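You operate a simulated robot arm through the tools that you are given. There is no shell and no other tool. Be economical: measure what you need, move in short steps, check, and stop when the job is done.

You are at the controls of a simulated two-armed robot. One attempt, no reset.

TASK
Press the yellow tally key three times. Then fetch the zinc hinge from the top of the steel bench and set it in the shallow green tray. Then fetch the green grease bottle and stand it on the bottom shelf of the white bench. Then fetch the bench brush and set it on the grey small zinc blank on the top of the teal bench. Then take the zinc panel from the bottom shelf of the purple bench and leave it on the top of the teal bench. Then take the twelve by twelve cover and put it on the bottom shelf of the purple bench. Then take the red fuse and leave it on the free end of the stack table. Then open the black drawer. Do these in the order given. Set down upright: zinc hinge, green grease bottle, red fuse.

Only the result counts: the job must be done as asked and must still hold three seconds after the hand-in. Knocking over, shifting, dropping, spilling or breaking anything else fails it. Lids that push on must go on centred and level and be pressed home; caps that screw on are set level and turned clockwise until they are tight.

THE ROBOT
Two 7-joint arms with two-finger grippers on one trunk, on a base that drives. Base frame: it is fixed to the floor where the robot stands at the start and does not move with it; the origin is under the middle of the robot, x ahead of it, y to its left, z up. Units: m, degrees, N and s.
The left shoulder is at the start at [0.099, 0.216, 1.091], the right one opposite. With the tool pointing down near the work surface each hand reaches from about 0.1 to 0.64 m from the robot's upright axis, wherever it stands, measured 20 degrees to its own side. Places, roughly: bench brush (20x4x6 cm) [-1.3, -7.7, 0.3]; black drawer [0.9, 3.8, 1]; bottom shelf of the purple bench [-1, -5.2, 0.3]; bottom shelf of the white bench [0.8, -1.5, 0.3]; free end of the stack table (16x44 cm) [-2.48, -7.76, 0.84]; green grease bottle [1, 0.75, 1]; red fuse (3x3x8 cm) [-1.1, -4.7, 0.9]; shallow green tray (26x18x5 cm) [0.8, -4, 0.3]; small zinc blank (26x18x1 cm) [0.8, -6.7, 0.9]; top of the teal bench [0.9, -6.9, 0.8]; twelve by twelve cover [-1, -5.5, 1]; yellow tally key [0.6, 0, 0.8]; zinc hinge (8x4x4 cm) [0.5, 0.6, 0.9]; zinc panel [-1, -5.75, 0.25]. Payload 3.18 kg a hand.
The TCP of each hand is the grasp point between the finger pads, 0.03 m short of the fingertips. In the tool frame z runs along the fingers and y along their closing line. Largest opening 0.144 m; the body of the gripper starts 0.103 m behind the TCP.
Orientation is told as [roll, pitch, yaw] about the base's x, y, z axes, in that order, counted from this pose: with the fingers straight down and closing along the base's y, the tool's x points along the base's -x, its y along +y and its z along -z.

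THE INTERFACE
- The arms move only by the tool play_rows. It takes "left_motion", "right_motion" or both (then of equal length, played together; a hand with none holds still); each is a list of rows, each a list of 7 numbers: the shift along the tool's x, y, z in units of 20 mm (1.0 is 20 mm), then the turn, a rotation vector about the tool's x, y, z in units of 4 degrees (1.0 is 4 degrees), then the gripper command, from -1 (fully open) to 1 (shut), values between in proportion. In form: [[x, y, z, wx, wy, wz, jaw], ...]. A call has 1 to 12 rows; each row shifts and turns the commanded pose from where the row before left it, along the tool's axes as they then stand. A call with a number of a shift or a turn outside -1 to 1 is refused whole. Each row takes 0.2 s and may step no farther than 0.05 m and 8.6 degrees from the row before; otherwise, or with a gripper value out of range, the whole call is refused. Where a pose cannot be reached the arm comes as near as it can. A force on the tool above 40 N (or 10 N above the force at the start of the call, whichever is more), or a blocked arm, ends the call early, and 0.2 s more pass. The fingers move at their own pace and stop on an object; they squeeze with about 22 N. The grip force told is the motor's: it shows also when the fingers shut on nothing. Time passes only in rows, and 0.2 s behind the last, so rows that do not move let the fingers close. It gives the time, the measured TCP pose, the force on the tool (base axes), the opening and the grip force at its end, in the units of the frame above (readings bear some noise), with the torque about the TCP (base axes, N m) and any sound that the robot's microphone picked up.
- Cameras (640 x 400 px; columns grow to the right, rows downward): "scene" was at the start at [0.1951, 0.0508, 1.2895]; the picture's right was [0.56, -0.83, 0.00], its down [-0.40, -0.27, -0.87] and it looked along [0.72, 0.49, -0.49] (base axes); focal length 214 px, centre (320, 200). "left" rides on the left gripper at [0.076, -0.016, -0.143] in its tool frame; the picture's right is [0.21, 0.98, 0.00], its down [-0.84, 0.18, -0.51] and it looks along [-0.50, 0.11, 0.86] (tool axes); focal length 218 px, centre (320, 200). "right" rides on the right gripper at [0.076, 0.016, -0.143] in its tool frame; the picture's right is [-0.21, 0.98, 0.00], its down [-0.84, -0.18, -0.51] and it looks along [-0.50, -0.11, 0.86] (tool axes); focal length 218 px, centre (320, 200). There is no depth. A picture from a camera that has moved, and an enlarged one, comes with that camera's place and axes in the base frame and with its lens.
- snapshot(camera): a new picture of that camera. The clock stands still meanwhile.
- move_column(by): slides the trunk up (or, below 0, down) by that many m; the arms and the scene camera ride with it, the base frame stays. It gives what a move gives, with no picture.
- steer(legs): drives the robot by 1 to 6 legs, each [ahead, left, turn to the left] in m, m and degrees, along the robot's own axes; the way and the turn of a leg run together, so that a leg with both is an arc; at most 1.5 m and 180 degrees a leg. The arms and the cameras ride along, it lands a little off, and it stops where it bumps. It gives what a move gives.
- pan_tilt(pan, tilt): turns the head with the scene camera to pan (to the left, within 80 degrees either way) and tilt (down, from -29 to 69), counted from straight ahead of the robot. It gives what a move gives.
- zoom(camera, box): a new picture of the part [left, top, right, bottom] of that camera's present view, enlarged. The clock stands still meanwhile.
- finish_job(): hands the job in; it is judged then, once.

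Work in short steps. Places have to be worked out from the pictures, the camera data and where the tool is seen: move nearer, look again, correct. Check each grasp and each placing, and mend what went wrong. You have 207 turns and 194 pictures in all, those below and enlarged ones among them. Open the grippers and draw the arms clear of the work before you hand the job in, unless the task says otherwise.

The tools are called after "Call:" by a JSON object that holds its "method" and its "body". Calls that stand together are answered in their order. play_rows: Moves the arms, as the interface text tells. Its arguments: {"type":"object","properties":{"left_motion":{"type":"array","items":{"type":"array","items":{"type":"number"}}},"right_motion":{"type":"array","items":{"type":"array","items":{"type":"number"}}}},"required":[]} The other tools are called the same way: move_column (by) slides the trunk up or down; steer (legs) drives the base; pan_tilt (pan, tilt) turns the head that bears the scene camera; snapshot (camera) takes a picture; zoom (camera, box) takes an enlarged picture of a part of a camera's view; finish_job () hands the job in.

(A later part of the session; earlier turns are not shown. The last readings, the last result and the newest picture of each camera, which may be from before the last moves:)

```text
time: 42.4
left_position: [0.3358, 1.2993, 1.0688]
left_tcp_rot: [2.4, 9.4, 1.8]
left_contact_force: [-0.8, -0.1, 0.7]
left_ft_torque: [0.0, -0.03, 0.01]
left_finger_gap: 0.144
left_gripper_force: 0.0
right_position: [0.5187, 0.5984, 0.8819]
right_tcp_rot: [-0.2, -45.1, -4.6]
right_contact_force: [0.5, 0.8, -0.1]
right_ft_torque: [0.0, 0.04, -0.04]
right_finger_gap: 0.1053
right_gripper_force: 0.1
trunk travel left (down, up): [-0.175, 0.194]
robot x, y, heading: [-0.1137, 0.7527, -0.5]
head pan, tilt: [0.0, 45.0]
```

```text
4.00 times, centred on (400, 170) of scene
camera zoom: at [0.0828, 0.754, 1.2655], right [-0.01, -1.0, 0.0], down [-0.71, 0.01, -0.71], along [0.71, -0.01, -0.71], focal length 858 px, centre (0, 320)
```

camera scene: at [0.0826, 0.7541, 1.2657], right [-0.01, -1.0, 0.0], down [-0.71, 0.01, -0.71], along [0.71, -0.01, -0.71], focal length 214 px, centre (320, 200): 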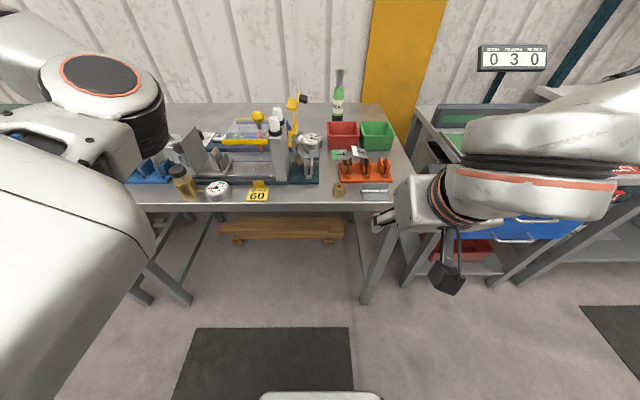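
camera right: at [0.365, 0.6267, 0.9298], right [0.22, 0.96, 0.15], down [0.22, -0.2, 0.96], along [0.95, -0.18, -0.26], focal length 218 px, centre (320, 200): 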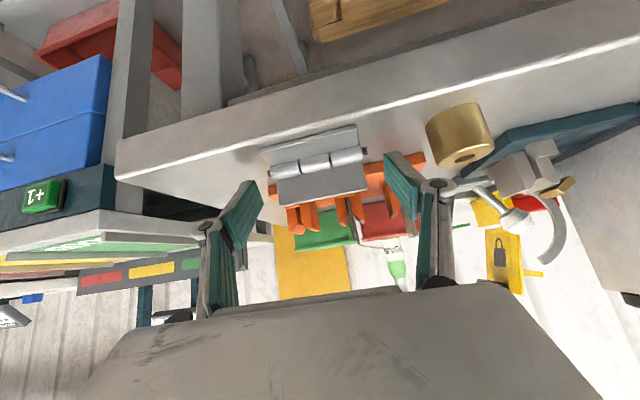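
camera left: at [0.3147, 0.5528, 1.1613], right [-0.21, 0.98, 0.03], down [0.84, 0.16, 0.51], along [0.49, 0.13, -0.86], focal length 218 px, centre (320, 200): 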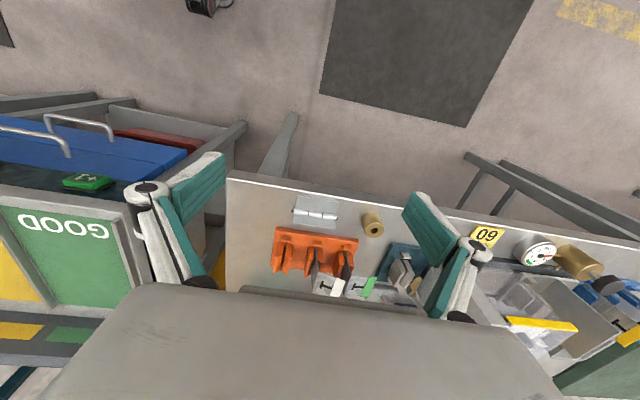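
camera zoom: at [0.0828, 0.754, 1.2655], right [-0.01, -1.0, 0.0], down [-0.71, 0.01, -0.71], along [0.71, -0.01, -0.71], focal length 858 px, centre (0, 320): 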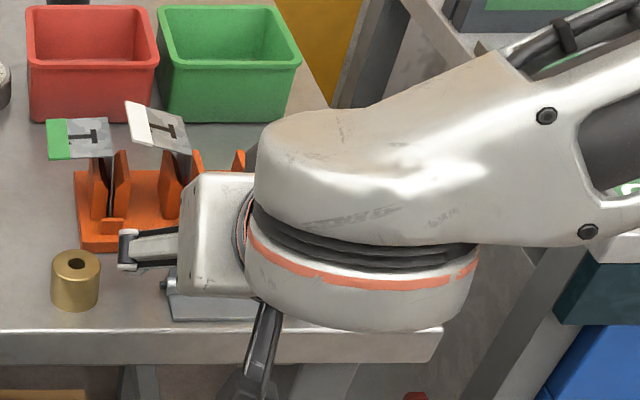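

The hinge's standing leaf is between the two fingers. I close the gripper.

Call:
{"method": "play_rows", "body": {"right_motion": [[0, 0, 0, 0, 0, 0, -0.2], [0, 0, 0, 0, 0, 0, 0.0], [0, 0, 0, 0, 0, 0, 0.5], [0, 0, 0, 0, 0, 0, 1]]}}

Call:
{"method": "zoom", "body": {"camera": "right", "box": [200, 80, 440, 230]}}

```text
time: 43.4
left_position: [0.3361, 1.3006, 1.07]
left_tcp_rot: [2.5, 9.3, 1.8]
left_contact_force: [-0.4, 0.6, -1.3]
left_ft_torque: [-0.01, 0.0, 0.01]
left_finger_gap: 0.1439
left_gripper_force: 0.1
right_position: [0.5178, 0.5981, 0.8826]
right_tcp_rot: [-0.1, -45.1, -4.4]
right_contact_force: [0.5, 0.0, -0.1]
right_ft_torque: [-0.02, -0.01, -0.01]
right_finger_gap: 0.0686
right_gripper_force: 22.2
trunk travel left (down, up): [-0.175, 0.194]
robot x, y, heading: [-0.1158, 0.7562, -0.8]
head pan, tilt: [0.0, 45.0]
```

```text
2.67 times, centred on (320, 155) of right
camera zoom: at [0.3647, 0.6267, 0.9301], right [0.22, 0.96, 0.15], down [0.22, -0.2, 0.96], along [0.95, -0.18, -0.26], focal length 582 px, centre (320, 320)
```

zoom: 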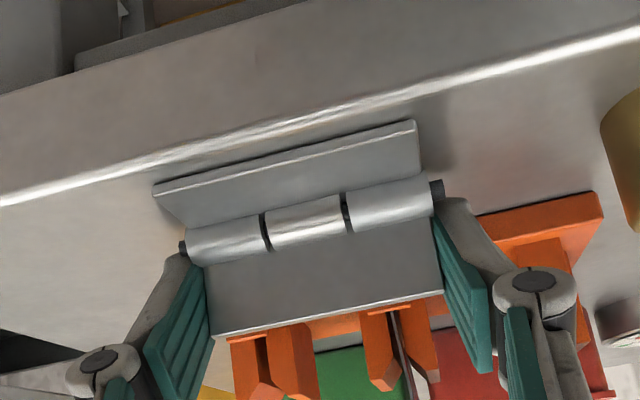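

The leaf is gripped at 0.0686 m with 22 N. I lift straight up.

Call:
{"method": "play_rows", "body": {"right_motion": [[-0.35, 0, -0.35, 0, 0, 0, 1], [-0.7, 0, -0.7, 0, 0, 0, 1], [-0.7, 0, -0.7, 0, 0, 0, 1], [-0.7, 0, -0.7, 0, 0, 0, 1], [-0.7, 0, -0.7, 0, 0, 0, 1], [-0.7, 0, -0.7, 0, 0, 0, 1], [0, 0, 0, 0, 0, 0, 1]]}}

Call:
{"method": "snapshot", "body": {"camera": "right"}}

```text
time: 45.0
left_position: [0.3365, 1.301, 1.0709]
left_tcp_rot: [2.6, 9.3, 1.8]
left_contact_force: [0.7, -1.2, 0.5]
left_ft_torque: [-0.01, -0.01, -0.02]
left_finger_gap: 0.1439
left_gripper_force: 0.0
right_position: [0.5175, 0.5975, 0.9925]
right_tcp_rot: [0.0, -45.2, -4.5]
right_contact_force: [-0.5, 0.6, -0.6]
right_ft_torque: [0.04, 0.02, -0.03]
right_finger_gap: 0.0684
right_gripper_force: 22.3
trunk travel left (down, up): [-0.175, 0.194]
robot x, y, heading: [-0.1178, 0.7571, -0.7]
head pan, tilt: [0.0, 45.0]
```

```text
165 pictures are left
camera right: at [0.3639, 0.6252, 1.0393], right [0.22, 0.96, 0.15], down [0.22, -0.2, 0.96], along [0.95, -0.18, -0.26], focal length 218 px, centre (320, 200)
```

right: 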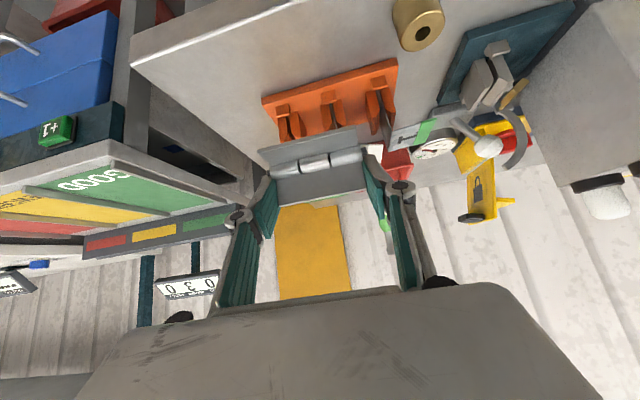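

The hinge is held securely. I drive right along the aisle towards the tray, backing off slightly first.

Call:
{"method": "steer", "body": {"legs": [[-0.12, 0, 0.6], [0, -1.5, 0], [0, -1.5, 0], [0, -1.4, 0]]}}

Call:
{"method": "pan_tilt", "body": {"pan": -15, "tilt": 35}}

Call:
{"method": "snapshot", "body": {"camera": "scene"}}

```text
time: 84.2
left_position: [0.345, -3.0808, 1.0691]
left_tcp_rot: [2.5, 9.3, 5.6]
left_contact_force: [-0.1, -0.3, 1.4]
left_ft_torque: [0.01, 0.01, -0.03]
left_finger_gap: 0.144
left_gripper_force: 0.0
right_position: [0.5738, -3.7703, 0.9924]
right_tcp_rot: [0.0, -45.1, -0.7]
right_contact_force: [0.1, 0.6, -0.8]
right_ft_torque: [-0.01, 0.02, 0.01]
right_finger_gap: 0.0688
right_gripper_force: 22.3
trunk travel left (down, up): [-0.175, 0.194]
robot x, y, heading: [-0.0749, -3.6545, 3.4]
head pan, tilt: [0.0, 45.0]
```

```text
time: 84.9
left_position: [0.3435, -3.0812, 1.07]
left_tcp_rot: [2.6, 9.4, 5.7]
left_contact_force: [1.0, 0.1, 0.0]
left_ft_torque: [0.01, 0.02, 0.01]
left_finger_gap: 0.1441
left_gripper_force: 0.0
right_position: [0.5724, -3.7721, 0.993]
right_tcp_rot: [0.0, -45.0, -0.8]
right_contact_force: [0.3, -0.4, -1.2]
right_ft_torque: [-0.01, -0.03, 0.01]
right_finger_gap: 0.0686
right_gripper_force: 21.9
trunk travel left (down, up): [-0.175, 0.194]
robot x, y, heading: [-0.069, -3.6549, 3.1]
head pan, tilt: [-15.0, 35.0]
```

```text
164 pictures are left
camera scene: at [0.1341, -3.6658, 1.2804], right [-0.2, -0.98, 0.0], down [-0.56, 0.12, -0.82], along [0.8, -0.17, -0.57], focal length 214 px, centre (320, 200)
```

scene: 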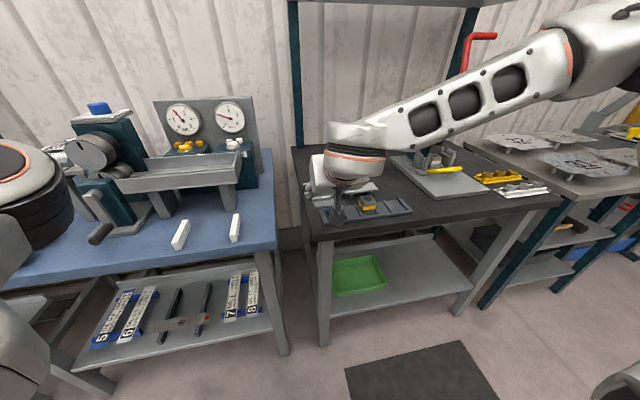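

The green tray is on the bottom shelf of the dark bench at about [0.79, −4.0], behind a bench edge at x≈0.57. I back off, square the heading, and line up so I can set the low arm pose in free space and drive in.

Call:
{"method": "steer", "body": {"legs": [[-0.38, 0, 0], [0, -0.18, -3.1]]}}

Call:
{"method": "move_column", "body": {"by": -0.17}}

Call:
{"method": "pan_tilt", "body": {"pan": -10, "tilt": 30}}

Call:
{"method": "snapshot", "body": {"camera": "scene"}}

```text
time: 89.2
left_position: [-0.0017, -3.3086, 1.0706]
left_tcp_rot: [2.6, 9.3, 2.6]
left_contact_force: [-0.3, 0.1, 0.4]
left_ft_torque: [0.04, -0.02, -0.03]
left_finger_gap: 0.1442
left_gripper_force: 0.0
right_position: [0.1899, -4.0101, 0.9921]
right_tcp_rot: [0.0, -45.1, -3.9]
right_contact_force: [0.2, -0.6, -0.7]
right_ft_torque: [0.03, -0.04, 0.03]
right_finger_gap: 0.0685
right_gripper_force: 22.0
trunk travel left (down, up): [-0.175, 0.194]
robot x, y, heading: [-0.4509, -3.8593, 0.5]
head pan, tilt: [-15.0, 35.0]
```

```text
time: 90.2
left_position: [-0.0108, -3.2968, 0.918]
left_tcp_rot: [5.3, 23.1, 5.0]
left_contact_force: [0.3, 0.2, -0.5]
left_ft_torque: [0.03, 0.05, 0.02]
left_finger_gap: 0.144
left_gripper_force: 0.1
right_position: [0.1945, -4.0094, 0.8827]
right_tcp_rot: [-0.3, -42.6, -3.7]
right_contact_force: [-0.1, 0.0, -0.7]
right_ft_torque: [-0.02, 0.0, 0.02]
right_finger_gap: 0.0686
right_gripper_force: 21.4
trunk travel left (down, up): [-0.09, 0.279]
robot x, y, heading: [-0.4467, -3.8595, 0.2]
head pan, tilt: [-15.0, 35.0]
stopped: the arm was blocked; the commanded pose is now the measured one
```

```text
time: 90.9
left_position: [-0.0144, -3.2989, 0.9246]
left_tcp_rot: [5.1, 22.5, 4.9]
left_contact_force: [-0.3, -0.2, 0.0]
left_ft_torque: [0.02, 0.03, 0.02]
left_finger_gap: 0.1439
left_gripper_force: 0.1
right_position: [0.1906, -4.0099, 0.8893]
right_tcp_rot: [-0.3, -43.0, -3.6]
right_contact_force: [0.8, 0.4, -1.6]
right_ft_torque: [0.0, -0.02, 0.01]
right_finger_gap: 0.0686
right_gripper_force: 21.7
trunk travel left (down, up): [-0.09, 0.279]
robot x, y, heading: [-0.4467, -3.8589, 0.2]
head pan, tilt: [-10.0, 30.0]
```

```text
163 pictures are left
camera scene: at [-0.1482, -3.8734, 1.1861], right [-0.17, -0.99, 0.0], down [-0.49, 0.08, -0.87], along [0.85, -0.15, -0.5], focal length 214 px, centre (320, 200)
```

scene: 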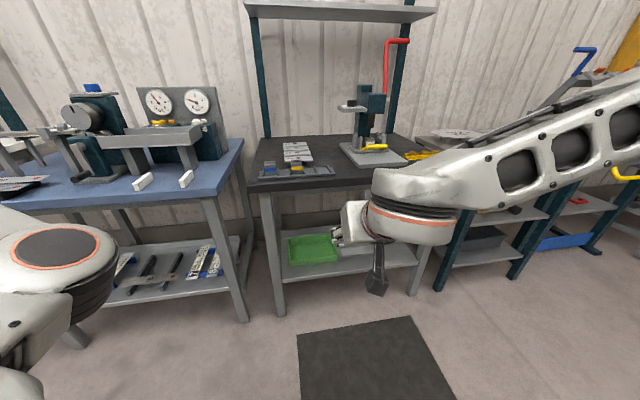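

The column stopped halfway and nothing seems in contact. I try the rest of the way down.

Call:
{"method": "move_column", "body": {"by": -0.08}}

```text
time: 91.8
left_position: [-0.0283, -3.2952, 0.8159]
left_tcp_rot: [8.3, 32.9, 6.6]
left_contact_force: [-0.1, 1.0, 0.3]
left_ft_torque: [-0.01, -0.03, 0.01]
left_finger_gap: 0.1441
left_gripper_force: 0.1
right_position: [0.1921, -4.0094, 0.8046]
right_tcp_rot: [-0.4, -41.6, -3.6]
right_contact_force: [-0.2, 0.1, -0.5]
right_ft_torque: [-0.07, 0.01, 0.0]
right_finger_gap: 0.0683
right_gripper_force: 21.5
trunk travel left (down, up): [-0.017, 0.353]
robot x, y, heading: [-0.4466, -3.8586, 0.5]
head pan, tilt: [-10.0, 30.0]
stopped: the arm was blocked; the commanded pose is now the measured one
```

The trunk is down. Next I lower the right hand in the free space in front of the bench, restoring the −45° tilt.

Call:
{"method": "play_rows", "body": {"right_motion": [[0.66, 0, 0.75, 0, -0.45, 0, 1], [0.66, 0, 0.75, 0, -0.45, 0, 1], [0.7, 0, 0.7, 0, 0, 0, 1], [0.7, 0, 0.7, 0, 0, 0, 1], [0.7, 0, 0.7, 0, 0, 0, 1], [0.7, 0, 0.7, 0, 0, 0, 1], [0.7, 0, 0.7, 0, 0, 0, 1], [0.7, 0, 0.7, 0, 0, 0, 1], [0.7, 0, 0.7, 0, 0, 0, 1], [0.7, 0, 0.7, 0, 0, 0, 1], [0.7, 0, 0.7, 0, 0, 0, 1], [0.7, 0, 0.7, 0, 0, 0, 1]]}}

Call:
{"method": "snapshot", "body": {"camera": "right"}}

```text
time: 94.4
left_position: [-0.0273, -3.2946, 0.8164]
left_tcp_rot: [8.2, 32.8, 6.5]
left_contact_force: [0.3, -0.1, 0.2]
left_ft_torque: [0.01, 0.0, -0.02]
left_finger_gap: 0.1439
left_gripper_force: 0.0
right_position: [0.1994, -3.9845, 0.5889]
right_tcp_rot: [-0.6, -45.1, -3.6]
right_contact_force: [0.9, 0.1, -0.9]
right_ft_torque: [-0.01, 0.01, -0.01]
right_finger_gap: 0.0686
right_gripper_force: 22.0
right hand out of reach, approached as far as the arm can: row 10, 11, 12
trunk travel left (down, up): [-0.017, 0.353]
robot x, y, heading: [-0.4466, -3.8593, 0.6]
head pan, tilt: [-10.0, 30.0]
```

```text
162 pictures are left
camera right: at [0.047, -3.9563, 0.6362], right [0.22, 0.97, 0.14], down [0.22, -0.19, 0.96], along [0.95, -0.17, -0.26], focal length 218 px, centre (320, 200)
```

right: 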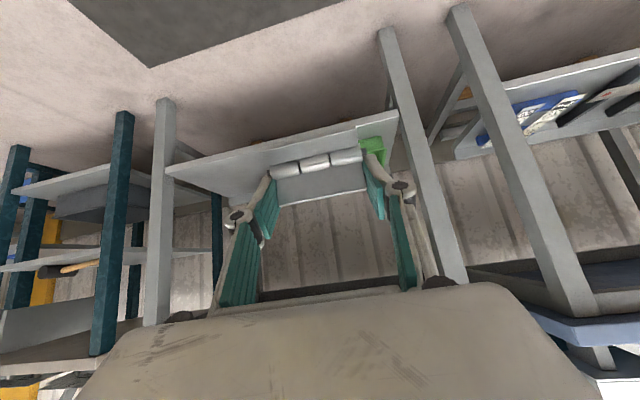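

Reach got tight, and the arm prefers the hand further to its own side. I move it 10 cm right and pull back a little while lowering.

Call:
{"method": "play_rows", "body": {"right_motion": [[0.5, -1, -0.4, 0, 0, 0, 1], [0.5, -1, -0.4, 0, 0, 0, 1], [0.5, -1, -0.4, 0, 0, 0, 1], [0.5, -1, -0.4, 0, 0, 0, 1], [0.7, -1, 0.7, 0, 0, 0, 1], [0.7, -0.5, 0.7, 0, 0, 0, 1], [0.7, 0, 0.7, 0, 0, 0, 1], [0.7, 0, 0.7, 0, 0, 0, 1], [0.7, 0, 0.7, 0, 0, 0, 1], [0.7, 0, 0.7, 0, 0, 0, 1], [0.7, 0, 0.7, 0, 0, 0, 1], [0.7, 0, 0.7, 0, 0, 0, 1]]}}

Call:
{"method": "snapshot", "body": {"camera": "scene"}}

```text
time: 97.2
left_position: [-0.0294, -3.2949, 0.8159]
left_tcp_rot: [8.3, 32.8, 6.8]
left_contact_force: [0.5, -0.2, -0.7]
left_ft_torque: [0.03, 0.0, -0.01]
left_finger_gap: 0.1438
left_gripper_force: 0.0
right_position: [0.2014, -3.967, 0.5497]
right_tcp_rot: [2.7, -46.1, -11.5]
right_contact_force: [0.9, -0.7, -0.7]
right_ft_torque: [-0.02, -0.05, 0.04]
right_finger_gap: 0.0688
right_gripper_force: 22.1
right hand out of reach, approached as far as the arm can: row 1, 2, 3, 4, 5, 6, 7, 8, 9, 10, 11, 12
trunk travel left (down, up): [-0.017, 0.353]
robot x, y, heading: [-0.4483, -3.8592, 0.4]
head pan, tilt: [-10.0, 30.0]
stopped in row 12 (right hand): the arm was blocked; the commanded pose is now the measured one
```

```text
161 pictures are left
camera scene: at [-0.0789, -3.8732, 1.0896], right [-0.17, -0.99, 0.0], down [-0.49, 0.08, -0.87], along [0.85, -0.15, -0.5], focal length 214 px, centre (320, 200)
```

scene: 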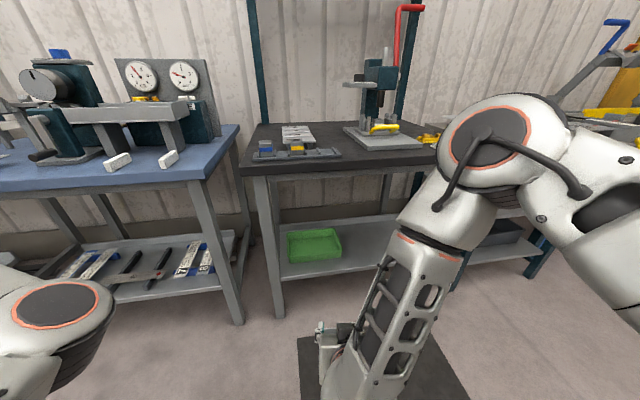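

Lowering the trunk also leans the body forward, so the arm is now folded too tightly. I extend the hand forward instead, fixing the yaw on the way.

Call:
{"method": "play_rows", "body": {"right_motion": [[-0.7, 0, 0.7, -0.2, 0, -0.2, 1], [-0.7, 0, 0.7, -0.2, 0, -0.2, 1], [-0.7, 0, 0.7, -0.2, 0, -0.2, 1], [-0.7, 0, 0.7, -0.2, 0, -0.2, 1], [-0.7, 0, 0.7, -0.2, 0, -0.2, 1], [-0.7, 0, 0.7, -0.2, 0, -0.2, 1], [-0.7, 0, 0.7, -0.2, 0, -0.2, 1]]}}

```text
time: 98.8
left_position: [-0.0282, -3.2949, 0.8167]
left_tcp_rot: [8.2, 32.9, 6.7]
left_contact_force: [0.0, 0.6, -0.9]
left_ft_torque: [0.01, -0.01, 0.0]
left_finger_gap: 0.1439
left_gripper_force: 0.1
right_position: [0.3371, -3.9797, 0.5519]
right_tcp_rot: [2.3, -46.1, -3.0]
right_contact_force: [0.2, 0.3, -0.8]
right_ft_torque: [0.0, 0.02, 0.02]
right_finger_gap: 0.0687
right_gripper_force: 22.0
trunk travel left (down, up): [-0.017, 0.353]
robot x, y, heading: [-0.446, -3.8584, 0.2]
head pan, tilt: [-10.0, 30.0]
```

That worked. Next I lower to z≈0.42 and fix the small roll.

Call:
{"method": "play_rows", "body": {"right_motion": [[0.7, 0, 0.7, 0.2, 0, -0.2, 1], [0.7, 0, 0.7, 0.2, 0.13, -0.2, 1], [0.7, 0, 0.7, 0, 0.13, 0, 1], [0.7, 0, 0.7, 0, 0, 0, 1], [0.7, 0, 0.7, 0, 0, 0, 1], [0.7, 0, 0.7, 0, 0, 0, 1], [0.3, 0, 0.3, 0, 0, 0, 1]]}}

Call:
{"method": "snapshot", "body": {"camera": "right"}}

Call:
{"method": "snapshot", "body": {"camera": "scene"}}

```text
time: 100.4
left_position: [-0.0284, -3.2949, 0.8179]
left_tcp_rot: [8.1, 32.8, 6.7]
left_contact_force: [-0.2, 0.4, 0.0]
left_ft_torque: [0.0, -0.01, -0.03]
left_finger_gap: 0.144
left_gripper_force: 0.0
right_position: [0.3549, -3.9604, 0.436]
right_tcp_rot: [-1.2, -44.7, -0.6]
right_contact_force: [0.1, 0.3, -1.3]
right_ft_torque: [-0.03, 0.01, -0.02]
right_finger_gap: 0.0686
right_gripper_force: 21.9
right hand out of reach, approached as far as the arm can: row 4, 5, 6
trunk travel left (down, up): [-0.017, 0.353]
robot x, y, heading: [-0.4468, -3.8585, 0.3]
head pan, tilt: [-10.0, 30.0]
```

```text
160 pictures are left
camera right: at [0.2012, -3.9395, 0.4828], right [0.17, 0.98, 0.13], down [0.24, -0.17, 0.96], along [0.96, -0.13, -0.26], focal length 218 px, centre (320, 200)
```

right: 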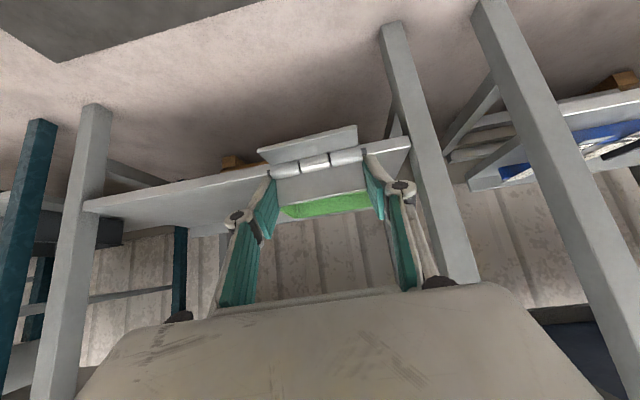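

```text
159 pictures are left
camera scene: at [-0.0787, -3.8731, 1.0895], right [-0.17, -0.99, 0.0], down [-0.49, 0.08, -0.87], along [0.85, -0.15, -0.5], focal length 214 px, centre (320, 200)
```

scene: 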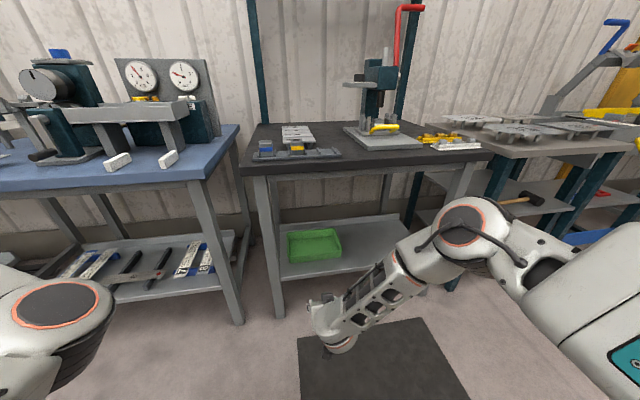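

The hinge hand is set in front of the tray, but driving in would bring the left hand near the blue bench's crank. I raise and pull back the left hand first.

Call:
{"method": "play_rows", "body": {"left_motion": [[0.54, 0, -0.84, 0, 0, 0, -1], [0.54, 0, -0.84, 0, 0, 0, -1], [0.54, 0, -0.84, 0, 0, 0, -1], [0.54, 0, -0.84, 0, 0, 0, -1], [0.54, 0, -0.84, 0, 0, 0, -1], [0.54, 0, -0.84, 0, 0, 0, -1], [0.54, 0, -0.84, 0, 0, 0, -1], [0.54, 0, -0.84, 0, 0, 0, -1]]}}

```text
time: 101.7
left_position: [-0.0401, -3.2992, 0.8899]
left_tcp_rot: [12.7, 41.3, 11.2]
left_contact_force: [-0.2, 0.2, -1.0]
left_ft_torque: [-0.01, -0.02, -0.01]
left_finger_gap: 0.144
left_gripper_force: 0.0
right_position: [0.3549, -3.9599, 0.4335]
right_tcp_rot: [-1.3, -44.7, -0.5]
right_contact_force: [0.5, -0.1, -0.9]
right_ft_torque: [-0.03, -0.01, -0.03]
right_finger_gap: 0.0687
right_gripper_force: 22.0
trunk travel left (down, up): [-0.017, 0.353]
robot x, y, heading: [-0.4447, -3.8538, 0.3]
head pan, tilt: [-10.0, 30.0]
stopped in row 6 (left hand): the arm was blocked; the commanded pose is now the measured one
```

Call:
{"method": "pan_tilt", "body": {"pan": 60, "tilt": 30}}

Call:
{"method": "snapshot", "body": {"camera": "scene"}}

Call:
{"method": "snapshot", "body": {"camera": "left"}}

```text
time: 103.1
left_position: [-0.0392, -3.2985, 0.8923]
left_tcp_rot: [12.6, 41.3, 11.1]
left_contact_force: [-0.4, 0.4, -1.1]
left_ft_torque: [0.03, -0.02, 0.03]
left_finger_gap: 0.1441
left_gripper_force: 0.0
right_position: [0.3555, -3.9605, 0.4351]
right_tcp_rot: [-1.1, -44.7, -0.8]
right_contact_force: [-0.7, -0.1, -1.2]
right_ft_torque: [-0.04, 0.01, 0.01]
right_finger_gap: 0.0687
right_gripper_force: 22.3
trunk travel left (down, up): [-0.017, 0.353]
robot x, y, heading: [-0.4477, -3.8603, 0.0]
head pan, tilt: [60.0, 30.0]
```

```text
158 pictures are left
camera scene: at [-0.123, -3.7793, 1.0895], right [0.87, -0.5, 0.0], down [-0.25, -0.43, -0.87], along [0.43, 0.75, -0.5], focal length 214 px, centre (320, 200)
```

scene: 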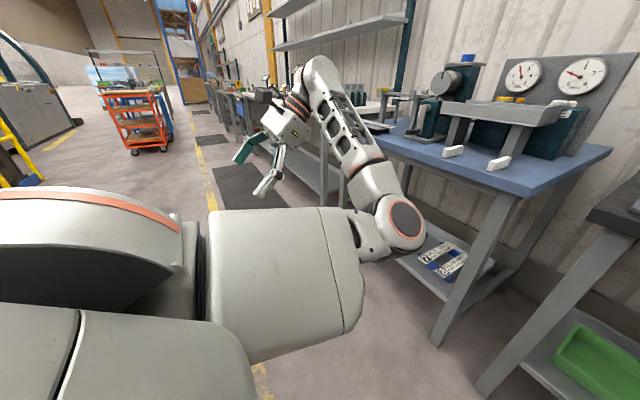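

```text
157 pictures are left
camera left: at [0.001, -3.3399, 1.0437], right [-0.2, 0.93, 0.3], down [0.96, 0.25, -0.15], along [-0.22, 0.25, -0.94], focal length 218 px, centre (320, 200)
```

left: 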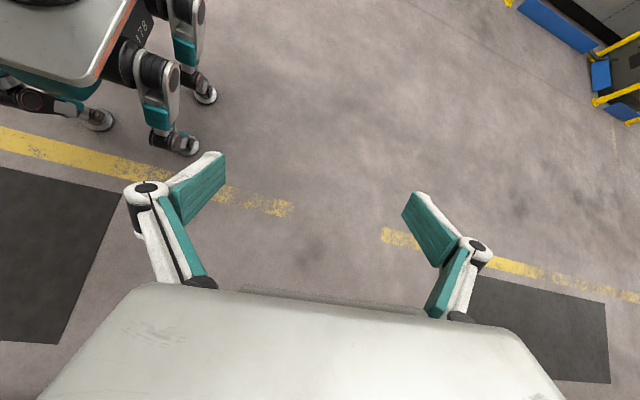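

The left elbow sticks forward and would hit the blue bench. I pull the left hand straight back to fold that elbow rearward.

Call:
{"method": "play_rows", "body": {"left_motion": [[0.75, 0.2, 0.66, 0, 0, 0, -1], [0.75, 0.2, 0.66, 0, 0, 0, -1], [0.75, 0.2, 0.66, 0, 0, 0, -1], [0.75, 0.2, 0.66, 0, 0, 0, -1], [0.75, 0.2, 0.66, 0, 0, 0, -1], [0.75, 0.2, 0.66, 0, 0, 0, -1], [0.75, 0.2, 0.66, 0, 0, 0, -1], [0.75, 0.2, 0.66, 0, 0, 0, -1], [0.75, 0.2, 0.66, 0, 0, 0, -1], [0.75, 0.2, 0.66, 0, 0, 0, -1]]}}

Call:
{"method": "snapshot", "body": {"camera": "scene"}}

```text
time: 105.3
left_position: [-0.2382, -3.2678, 0.896]
left_tcp_rot: [12.3, 41.1, 10.4]
left_contact_force: [-0.4, -0.7, 0.1]
left_ft_torque: [0.02, 0.02, -0.04]
left_finger_gap: 0.1437
left_gripper_force: 0.1
right_position: [0.3554, -3.9602, 0.4351]
right_tcp_rot: [-1.2, -44.8, -0.7]
right_contact_force: [0.6, -0.5, -0.9]
right_ft_torque: [0.01, -0.02, -0.02]
right_finger_gap: 0.0687
right_gripper_force: 22.2
trunk travel left (down, up): [-0.017, 0.353]
robot x, y, heading: [-0.4476, -3.8584, -0.0]
head pan, tilt: [60.0, 30.0]
```

```text
156 pictures are left
camera scene: at [-0.1232, -3.7792, 1.0896], right [0.87, -0.5, 0.0], down [-0.25, -0.43, -0.87], along [0.43, 0.75, -0.5], focal length 214 px, centre (320, 200)
```

scene: 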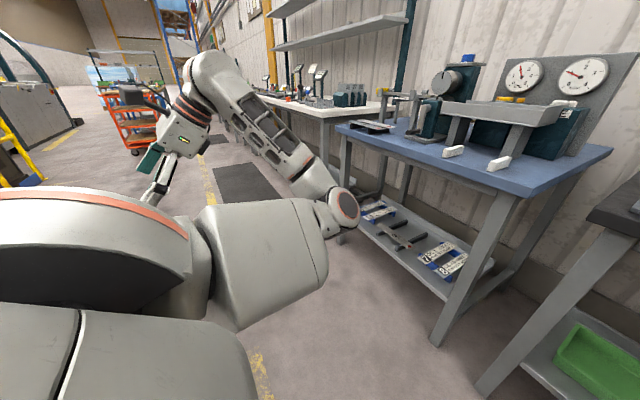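

That worked smoothly. I continue pulling it back.

Call:
{"method": "play_rows", "body": {"left_motion": [[0.75, 0.2, 0.66, 0, 0, 0, -1], [0.75, 0.2, 0.66, 0, 0, 0, -1], [0.75, 0.2, 0.66, 0, 0, 0, -1], [0.75, 0.2, 0.66, 0, 0, 0, -1], [0.75, 0.2, 0.66, 0, 0, 0, -1], [0.75, 0.2, 0.66, 0, 0, 0, -1], [0.75, 0.2, 0.66, 0, 0, 0, -1], [0.75, 0.2, 0.66, 0, 0, 0, -1], [0.75, 0.2, 0.66, 0, 0, 0, -1], [0.75, 0.2, 0.66, 0, 0, 0, -1]]}}

Call:
{"method": "snapshot", "body": {"camera": "scene"}}

```text
time: 107.5
left_position: [-0.4407, -3.2384, 0.9066]
left_tcp_rot: [12.2, 41.1, 10.4]
left_contact_force: [0.1, 0.6, -0.3]
left_ft_torque: [-0.01, -0.02, 0.0]
left_finger_gap: 0.144
left_gripper_force: 0.1
right_position: [0.3554, -3.9614, 0.436]
right_tcp_rot: [-1.2, -44.8, -0.7]
right_contact_force: [0.1, 0.2, -0.4]
right_ft_torque: [-0.01, -0.02, 0.01]
right_finger_gap: 0.0686
right_gripper_force: 21.9
trunk travel left (down, up): [-0.017, 0.353]
robot x, y, heading: [-0.4477, -3.8562, 0.3]
head pan, tilt: [60.0, 30.0]
```

```text
155 pictures are left
camera scene: at [-0.1233, -3.7792, 1.0896], right [0.87, -0.5, 0.0], down [-0.25, -0.43, -0.87], along [0.43, 0.75, -0.5], focal length 214 px, centre (320, 200)
```

scene: 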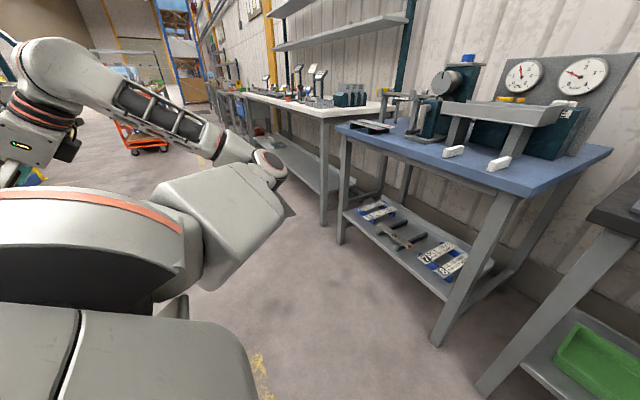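

The left arm is tucked now. I measure the tray precisely with a zoomed view before driving in.

Call:
{"method": "pan_tilt", "body": {"pan": -10, "tilt": 30}}

Call:
{"method": "zoom", "body": {"camera": "scene", "box": [240, 200, 400, 300]}}

```text
time: 108.9
left_position: [-0.4393, -3.2379, 0.9069]
left_tcp_rot: [12.2, 41.2, 10.3]
left_contact_force: [0.0, 0.1, 0.3]
left_ft_torque: [-0.01, 0.01, 0.02]
left_finger_gap: 0.1437
left_gripper_force: 0.1
right_position: [0.3554, -3.9608, 0.4352]
right_tcp_rot: [-1.2, -44.7, -0.7]
right_contact_force: [0.2, -0.1, -0.4]
right_ft_torque: [0.0, -0.03, -0.01]
right_finger_gap: 0.0687
right_gripper_force: 22.1
trunk travel left (down, up): [-0.017, 0.353]
robot x, y, heading: [-0.4515, -3.8559, 0.2]
head pan, tilt: [-10.0, 30.0]
```

```text
4.00 times, centred on (320, 250) of scene
camera zoom: at [-0.0788, -3.873, 1.0895], right [-0.17, -0.99, 0.0], down [-0.49, 0.08, -0.87], along [0.85, -0.15, -0.5], focal length 858 px, centre (320, 0)
```

zoom: 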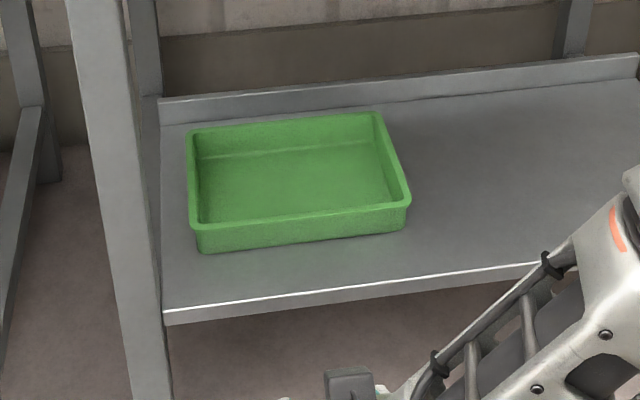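

Tray: centre about [0.78, −3.99], shelf z≈0.293. To keep the elbow below and in front of the bench top, I extend the arm further forward before driving in.

Call:
{"method": "play_rows", "body": {"right_motion": [[-0.7, 0, 0.7, 0, 0, 0, 1], [-0.7, 0, 0.7, 0, 0, 0, 1], [-0.7, 0, 0.7, 0, 0, 0, 1], [-0.7, 0, 0.7, 0, 0, 0, 1], [-0.7, 0, 0.7, 0, 0, 0, 1], [-0.7, 0, 0.7, 0, 0, 0, 1], [-0.7, 0, 0.7, 0, 0, 0, 1]]}}

Call:
{"method": "pan_tilt", "body": {"pan": -25, "tilt": 40}}

Call:
{"method": "snapshot", "body": {"camera": "scene"}}

```text
time: 110.5
left_position: [-0.4407, -3.2381, 0.907]
left_tcp_rot: [12.3, 41.1, 10.3]
left_contact_force: [-0.4, 0.5, -0.4]
left_ft_torque: [-0.01, -0.02, -0.02]
left_finger_gap: 0.1439
left_gripper_force: 0.1
right_position: [0.4942, -3.9631, 0.4335]
right_tcp_rot: [-1.1, -44.7, -0.7]
right_contact_force: [-0.9, -0.1, -1.8]
right_ft_torque: [-0.01, 0.0, 0.0]
right_finger_gap: 0.0685
right_gripper_force: 21.7
trunk travel left (down, up): [-0.017, 0.353]
robot x, y, heading: [-0.4462, -3.8592, -0.1]
head pan, tilt: [-10.0, 30.0]
```

```text
time: 111.3
left_position: [-0.44, -3.2387, 0.9071]
left_tcp_rot: [12.2, 41.2, 10.5]
left_contact_force: [-0.1, -0.6, 0.2]
left_ft_torque: [-0.01, -0.01, -0.01]
left_finger_gap: 0.1438
left_gripper_force: 0.0
right_position: [0.4942, -3.9644, 0.434]
right_tcp_rot: [-1.2, -44.6, -0.8]
right_contact_force: [-0.2, 0.4, -1.1]
right_ft_torque: [-0.06, -0.01, -0.02]
right_finger_gap: 0.0687
right_gripper_force: 22.9
trunk travel left (down, up): [-0.017, 0.353]
robot x, y, heading: [-0.4485, -3.8599, 0.2]
head pan, tilt: [-25.0, 40.0]
```

```text
153 pictures are left
camera scene: at [-0.0907, -3.8933, 1.0742], right [-0.42, -0.91, 0.0], down [-0.58, 0.27, -0.77], along [0.7, -0.32, -0.64], focal length 214 px, centre (320, 200)
```

scene: 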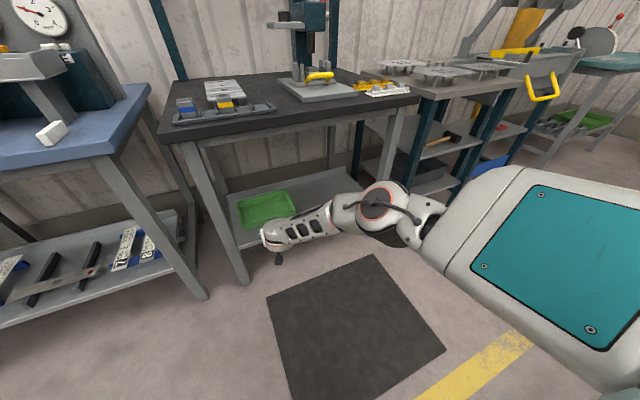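

The arm straightens nicely. I extend another 8 cm.

Call:
{"method": "play_rows", "body": {"right_motion": [[-0.7, 0, 0.7, 0.1, 0, -0.1, 1], [-0.7, 0, 0.7, 0.1, 0, -0.1, 1], [-0.7, 0, 0.7, 0, 0, 0, 1], [-0.7, 0, 0.7, 0, 0, 0, 1]]}}

Call:
{"method": "snapshot", "body": {"camera": "scene"}}

```text
time: 112.3
left_position: [-0.4403, -3.2393, 0.9065]
left_tcp_rot: [12.3, 41.2, 10.4]
left_contact_force: [0.5, 0.2, -0.4]
left_ft_torque: [0.0, 0.04, 0.02]
left_finger_gap: 0.1441
left_gripper_force: 0.0
right_position: [0.523, -3.9634, 0.4342]
right_tcp_rot: [-2.4, -44.7, 0.2]
right_contact_force: [-0.2, -0.6, -1.3]
right_ft_torque: [0.0, 0.01, 0.0]
right_finger_gap: 0.0686
right_gripper_force: 22.1
right hand out of reach, approached as far as the arm can: row 2, 3, 4
trunk travel left (down, up): [-0.017, 0.353]
robot x, y, heading: [-0.4447, -3.8602, 0.1]
head pan, tilt: [-25.0, 40.0]
```

```text
152 pictures are left
camera scene: at [-0.0908, -3.8934, 1.0742], right [-0.42, -0.91, 0.0], down [-0.58, 0.27, -0.77], along [0.7, -0.32, -0.64], focal length 214 px, centre (320, 200)
```

scene: 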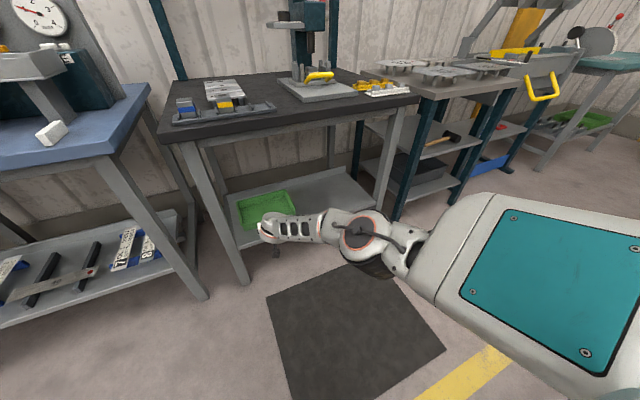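

That's the reach limit, so I retract about 4 cm for slack and fix the roll before driving in.

Call:
{"method": "play_rows", "body": {"right_motion": [[0.7, 0, -0.7, -0.2, 0, 0.2, 1], [0.7, 0, -0.7, -0.2, 0, 0.2, 1], [0.7, 0, -0.7, 0, 0, 0, 1], [0.7, 0, -0.7, 0, 0, 0, 1]]}}

Call:
{"method": "steer", "body": {"legs": [[0.2, -0.025, 0]]}}

Call:
{"method": "snapshot", "body": {"camera": "scene"}}

Call:
{"method": "snapshot", "body": {"camera": "right"}}

```text
time: 113.3
left_position: [-0.4397, -3.2387, 0.907]
left_tcp_rot: [12.2, 41.2, 10.4]
left_contact_force: [0.1, -0.4, 0.0]
left_ft_torque: [-0.03, 0.01, 0.0]
left_finger_gap: 0.1441
left_gripper_force: 0.1
right_position: [0.4437, -3.9611, 0.4347]
right_tcp_rot: [0.4, -44.8, -1.8]
right_contact_force: [1.0, 0.0, -0.7]
right_ft_torque: [-0.03, -0.04, 0.01]
right_finger_gap: 0.0684
right_gripper_force: 22.0
trunk travel left (down, up): [-0.017, 0.353]
robot x, y, heading: [-0.4471, -3.8596, 0.2]
head pan, tilt: [-25.0, 40.0]
```

```text
time: 114.9
left_position: [-0.2452, -3.2618, 0.9074]
left_tcp_rot: [12.3, 41.2, 10.8]
left_contact_force: [0.0, -0.3, -0.9]
left_ft_torque: [0.01, -0.01, -0.02]
left_finger_gap: 0.1438
left_gripper_force: 0.1
right_position: [0.6419, -3.9796, 0.4341]
right_tcp_rot: [0.4, -44.7, -1.5]
right_contact_force: [1.2, 0.2, -1.4]
right_ft_torque: [0.0, -0.01, 0.04]
right_finger_gap: 0.0687
right_gripper_force: 22.0
trunk travel left (down, up): [-0.017, 0.353]
robot x, y, heading: [-0.2528, -3.8802, 0.6]
head pan, tilt: [-25.0, 40.0]
```

```text
151 pictures are left
camera scene: at [0.1075, -3.9149, 1.074], right [-0.41, -0.91, 0.0], down [-0.59, 0.27, -0.77], along [0.7, -0.32, -0.64], focal length 214 px, centre (320, 200)
```

scene: 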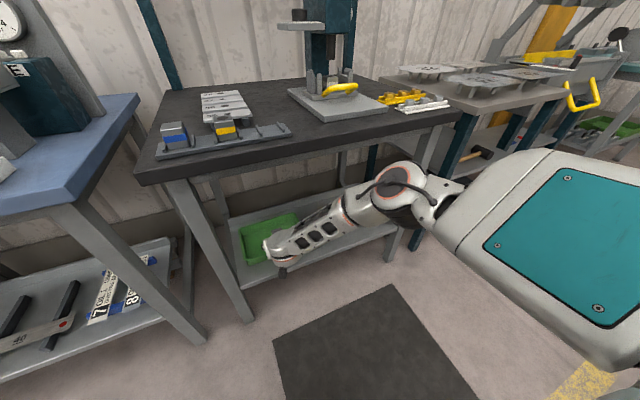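

```text
150 pictures are left
camera right: at [0.4871, -3.9605, 0.4824], right [0.17, 0.97, 0.15], down [0.24, -0.19, 0.95], along [0.96, -0.12, -0.26], focal length 218 px, centre (320, 200)
```

right: 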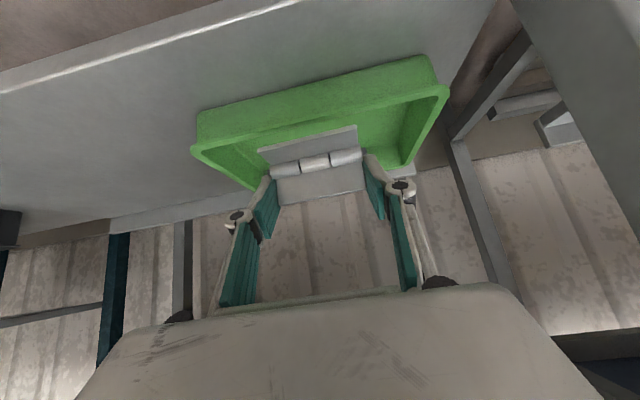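

The tray is centred under the line of motion. I lower slightly (the rim is at about 0.343) so the elbow drops, then drive forward 6 cm and check elbow clearance.

Call:
{"method": "play_rows", "body": {"right_motion": [[0.5, 0, 0.5, 0, 0, 0, 1], [0.5, 0, 0.5, 0, 0, 0, 1]]}}

Call:
{"method": "steer", "body": {"legs": [[0.06, 0, -0.5]]}}

Call:
{"method": "pan_tilt", "body": {"pan": -50, "tilt": 40}}

Call:
{"method": "snapshot", "body": {"camera": "scene"}}

```text
time: 115.5
left_position: [-0.245, -3.2612, 0.9082]
left_tcp_rot: [12.3, 41.2, 10.7]
left_contact_force: [0.9, -0.1, 0.0]
left_ft_torque: [0.01, 0.03, -0.03]
left_finger_gap: 0.1443
left_gripper_force: 0.0
right_position: [0.6422, -3.9805, 0.4059]
right_tcp_rot: [0.4, -44.7, -1.3]
right_contact_force: [0.5, -0.4, -0.7]
right_ft_torque: [-0.01, 0.01, 0.02]
right_finger_gap: 0.0688
right_gripper_force: 22.6
trunk travel left (down, up): [-0.017, 0.353]
robot x, y, heading: [-0.2473, -3.88, 0.5]
head pan, tilt: [-25.0, 40.0]
```

```text
time: 116.4
left_position: [-0.18, -3.2624, 0.9076]
left_tcp_rot: [12.3, 41.3, 10.1]
left_contact_force: [-0.2, -0.4, -0.6]
left_ft_torque: [-0.02, 0.02, -0.01]
left_finger_gap: 0.1441
left_gripper_force: 0.1
right_position: [0.7004, -3.988, 0.4055]
right_tcp_rot: [0.4, -44.7, -2.0]
right_contact_force: [0.8, 0.3, -0.9]
right_ft_torque: [-0.01, 0.0, 0.01]
right_finger_gap: 0.0686
right_gripper_force: 22.4
trunk travel left (down, up): [-0.017, 0.353]
robot x, y, heading: [-0.1916, -3.8787, 0.3]
head pan, tilt: [-25.0, 40.0]
```

```text
time: 117.3
left_position: [-0.1807, -3.2602, 0.9075]
left_tcp_rot: [12.2, 41.2, 10.1]
left_contact_force: [0.2, 0.4, 1.0]
left_ft_torque: [0.01, 0.02, 0.0]
left_finger_gap: 0.1438
left_gripper_force: 0.2
right_position: [0.7009, -3.9885, 0.4061]
right_tcp_rot: [0.4, -44.7, -2.0]
right_contact_force: [-0.2, -0.1, -0.2]
right_ft_torque: [0.02, 0.04, -0.02]
right_finger_gap: 0.0685
right_gripper_force: 21.9
trunk travel left (down, up): [-0.017, 0.353]
robot x, y, heading: [-0.1882, -3.8791, 0.2]
head pan, tilt: [-50.0, 40.0]
```

```text
149 pictures are left
camera scene: at [0.1444, -3.9467, 1.0741], right [-0.76, -0.64, 0.0], down [-0.41, 0.49, -0.77], along [0.49, -0.59, -0.64], focal length 214 px, centre (320, 200)
```

scene: 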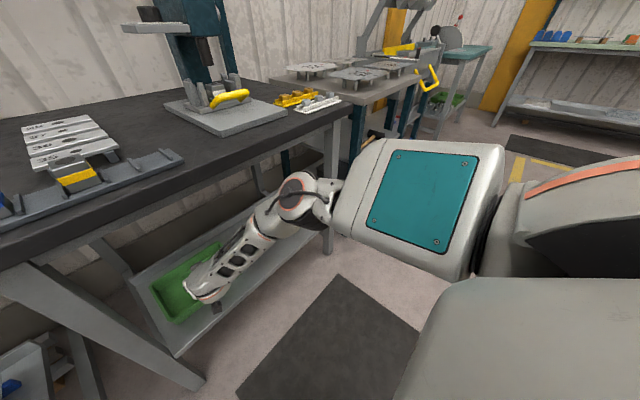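

The ray geometry shows the elbow passes clear of the bench edge. I drive in another 5 cm.

Call:
{"method": "steer", "body": {"legs": [[0.055, 0.005, 0]]}}

Call:
{"method": "snapshot", "body": {"camera": "right"}}

```text
time: 118.3
left_position: [-0.1263, -3.2558, 0.9067]
left_tcp_rot: [12.2, 41.2, 10.2]
left_contact_force: [-0.7, 0.6, 0.1]
left_ft_torque: [0.01, 0.03, 0.0]
left_finger_gap: 0.144
left_gripper_force: 0.1
right_position: [0.7549, -3.9825, 0.4044]
right_tcp_rot: [0.4, -44.7, -1.9]
right_contact_force: [-0.6, -1.3, -0.7]
right_ft_torque: [0.0, -0.03, -0.03]
right_finger_gap: 0.0688
right_gripper_force: 22.4
trunk travel left (down, up): [-0.017, 0.353]
robot x, y, heading: [-0.1353, -3.8768, 0.1]
head pan, tilt: [-50.0, 40.0]
```

```text
148 pictures are left
camera right: at [0.6013, -3.9613, 0.4542], right [0.18, 0.97, 0.15], down [0.24, -0.19, 0.95], along [0.96, -0.13, -0.26], focal length 218 px, centre (320, 200)
```

right: 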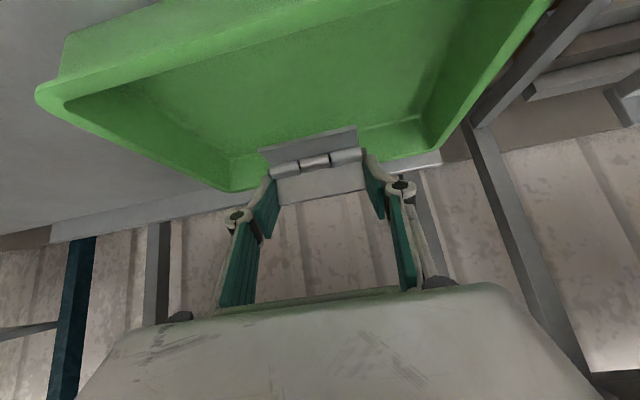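

The hinge is over the tray. I lower in 1 cm steps.

Call:
{"method": "play_rows", "body": {"right_motion": [[0.35, 0, 0.35, 0, 0, 0, 1], [0.35, 0, 0.35, 0, 0, 0, 1], [0.35, 0, 0.35, 0, 0, 0, 1], [0.35, 0, 0.35, 0, 0, 0, 1], [0.35, 0, 0.35, 0, 0, 0, 1]]}}

Call:
{"method": "snapshot", "body": {"camera": "right"}}

```text
time: 119.5
left_position: [-0.1257, -3.2565, 0.9083]
left_tcp_rot: [12.2, 41.2, 10.2]
left_contact_force: [-0.3, -0.5, -0.2]
left_ft_torque: [-0.01, 0.0, -0.02]
left_finger_gap: 0.144
left_gripper_force: 0.2
right_position: [0.7553, -3.9825, 0.3575]
right_tcp_rot: [0.4, -44.7, -2.0]
right_contact_force: [-0.1, 0.8, -0.3]
right_ft_torque: [0.0, 0.01, 0.01]
right_finger_gap: 0.0688
right_gripper_force: 22.2
trunk travel left (down, up): [-0.017, 0.353]
robot x, y, heading: [-0.1346, -3.8737, -0.0]
head pan, tilt: [-50.0, 40.0]
```

```text
147 pictures are left
camera right: at [0.6007, -3.9618, 0.4053], right [0.18, 0.97, 0.15], down [0.24, -0.19, 0.95], along [0.96, -0.13, -0.26], focal length 218 px, centre (320, 200)
```

right: 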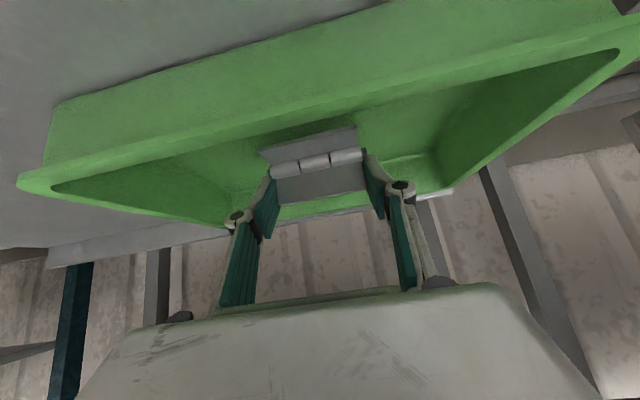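

Clear inside the walls. I creep down in about 3 mm steps until contact.

Call:
{"method": "play_rows", "body": {"right_motion": [[0.2, 0, 0.2, 0, 0, 0, 1], [0.2, 0, 0.2, 0, 0, 0, 1], [0.12, 0, 0.12, 0, 0, 0, 1]]}}

```text
time: 120.3
left_position: [-0.1251, -3.2565, 0.9077]
left_tcp_rot: [12.2, 41.1, 10.1]
left_contact_force: [0.2, 0.3, -0.2]
left_ft_torque: [0.01, 0.02, 0.02]
left_finger_gap: 0.144
left_gripper_force: 0.0
right_position: [0.7555, -3.983, 0.341]
right_tcp_rot: [0.4, -44.6, -2.2]
right_contact_force: [-0.1, 0.5, -1.4]
right_ft_torque: [-0.03, -0.01, -0.01]
right_finger_gap: 0.0686
right_gripper_force: 21.7
trunk travel left (down, up): [-0.017, 0.353]
robot x, y, heading: [-0.1343, -3.8781, 0.0]
head pan, tilt: [-50.0, 40.0]
```

Call:
{"method": "play_rows", "body": {"right_motion": [[0.07, 0, 0.07, 0, 0, 0, 1], [0.07, 0, 0.07, 0, 0, 0, 1], [0.07, 0, 0.07, 0, 0, 0, 1]]}}

Call:
{"method": "zoom", "body": {"camera": "right", "box": [200, 80, 440, 230]}}

```text
time: 121.1
left_position: [-0.1265, -3.2576, 0.9081]
left_tcp_rot: [12.3, 41.1, 10.2]
left_contact_force: [0.1, 0.3, -0.3]
left_ft_torque: [-0.03, 0.0, 0.02]
left_finger_gap: 0.1439
left_gripper_force: 0.1
right_position: [0.7566, -3.983, 0.3382]
right_tcp_rot: [0.3, -44.9, -2.0]
right_contact_force: [-1.2, -0.1, 3.9]
right_ft_torque: [-0.18, 0.07, -0.01]
right_finger_gap: 0.0685
right_gripper_force: 21.7
trunk travel left (down, up): [-0.017, 0.353]
robot x, y, heading: [-0.1363, -3.8754, -0.1]
head pan, tilt: [-50.0, 40.0]
```

```text
2.67 times, centred on (320, 155) of right
camera zoom: at [0.6018, -3.9614, 0.3858], right [0.18, 0.97, 0.15], down [0.23, -0.19, 0.95], along [0.96, -0.13, -0.26], focal length 582 px, centre (320, 320)
```

zoom: 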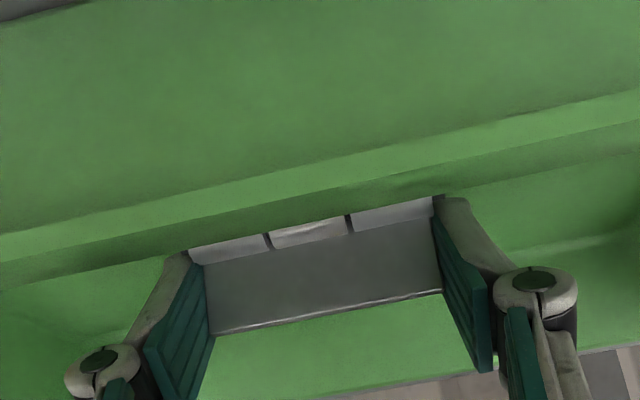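

Contact at 4 N, as expected. I release and rise straight up.

Call:
{"method": "play_rows", "body": {"right_motion": [[0, 0, 0, 0, 0, 0, 0], [0, 0, 0, 0, 0, 0, -0.46], [0, 0, 0, 0, 0, 0, -0.46], [-0.35, 0, -0.35, 0, 0, 0, -0.46], [-0.7, 0, -0.7, 0, 0, 0, -0.46], [-0.7, 0, -0.7, 0, 0, 0, -0.46], [-0.7, 0, -0.7, 0, 0, 0, -0.46], [-0.5, 0, -0.5, 0, 0, 0, -0.46]]}}

Call:
{"method": "snapshot", "body": {"camera": "right"}}

```text
time: 122.9
left_position: [-0.1262, -3.2566, 0.9077]
left_tcp_rot: [12.2, 41.1, 10.2]
left_contact_force: [-0.3, -0.5, 0.3]
left_ft_torque: [0.04, 0.02, 0.01]
left_finger_gap: 0.1443
left_gripper_force: 0.0
right_position: [0.7558, -3.9826, 0.4208]
right_tcp_rot: [0.4, -44.8, -2.0]
right_contact_force: [-0.9, -0.3, 0.7]
right_ft_torque: [0.0, 0.02, -0.01]
right_finger_gap: 0.1051
right_gripper_force: 0.2
trunk travel left (down, up): [-0.017, 0.353]
robot x, y, heading: [-0.1306, -3.8768, -0.2]
head pan, tilt: [-50.0, 40.0]
```

```text
145 pictures are left
camera right: at [0.6018, -3.9612, 0.4688], right [0.18, 0.97, 0.15], down [0.24, -0.19, 0.95], along [0.96, -0.13, -0.26], focal length 218 px, centre (320, 200)
```

right: 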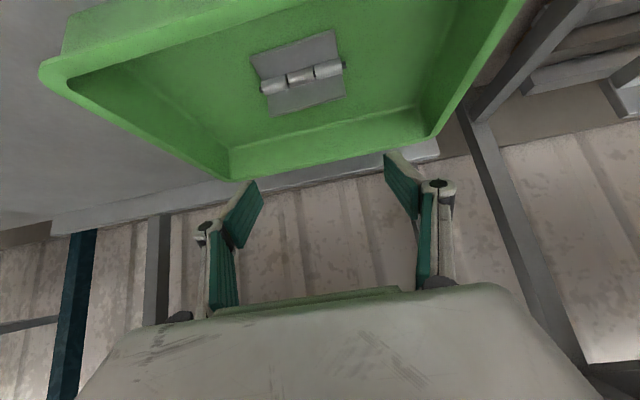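

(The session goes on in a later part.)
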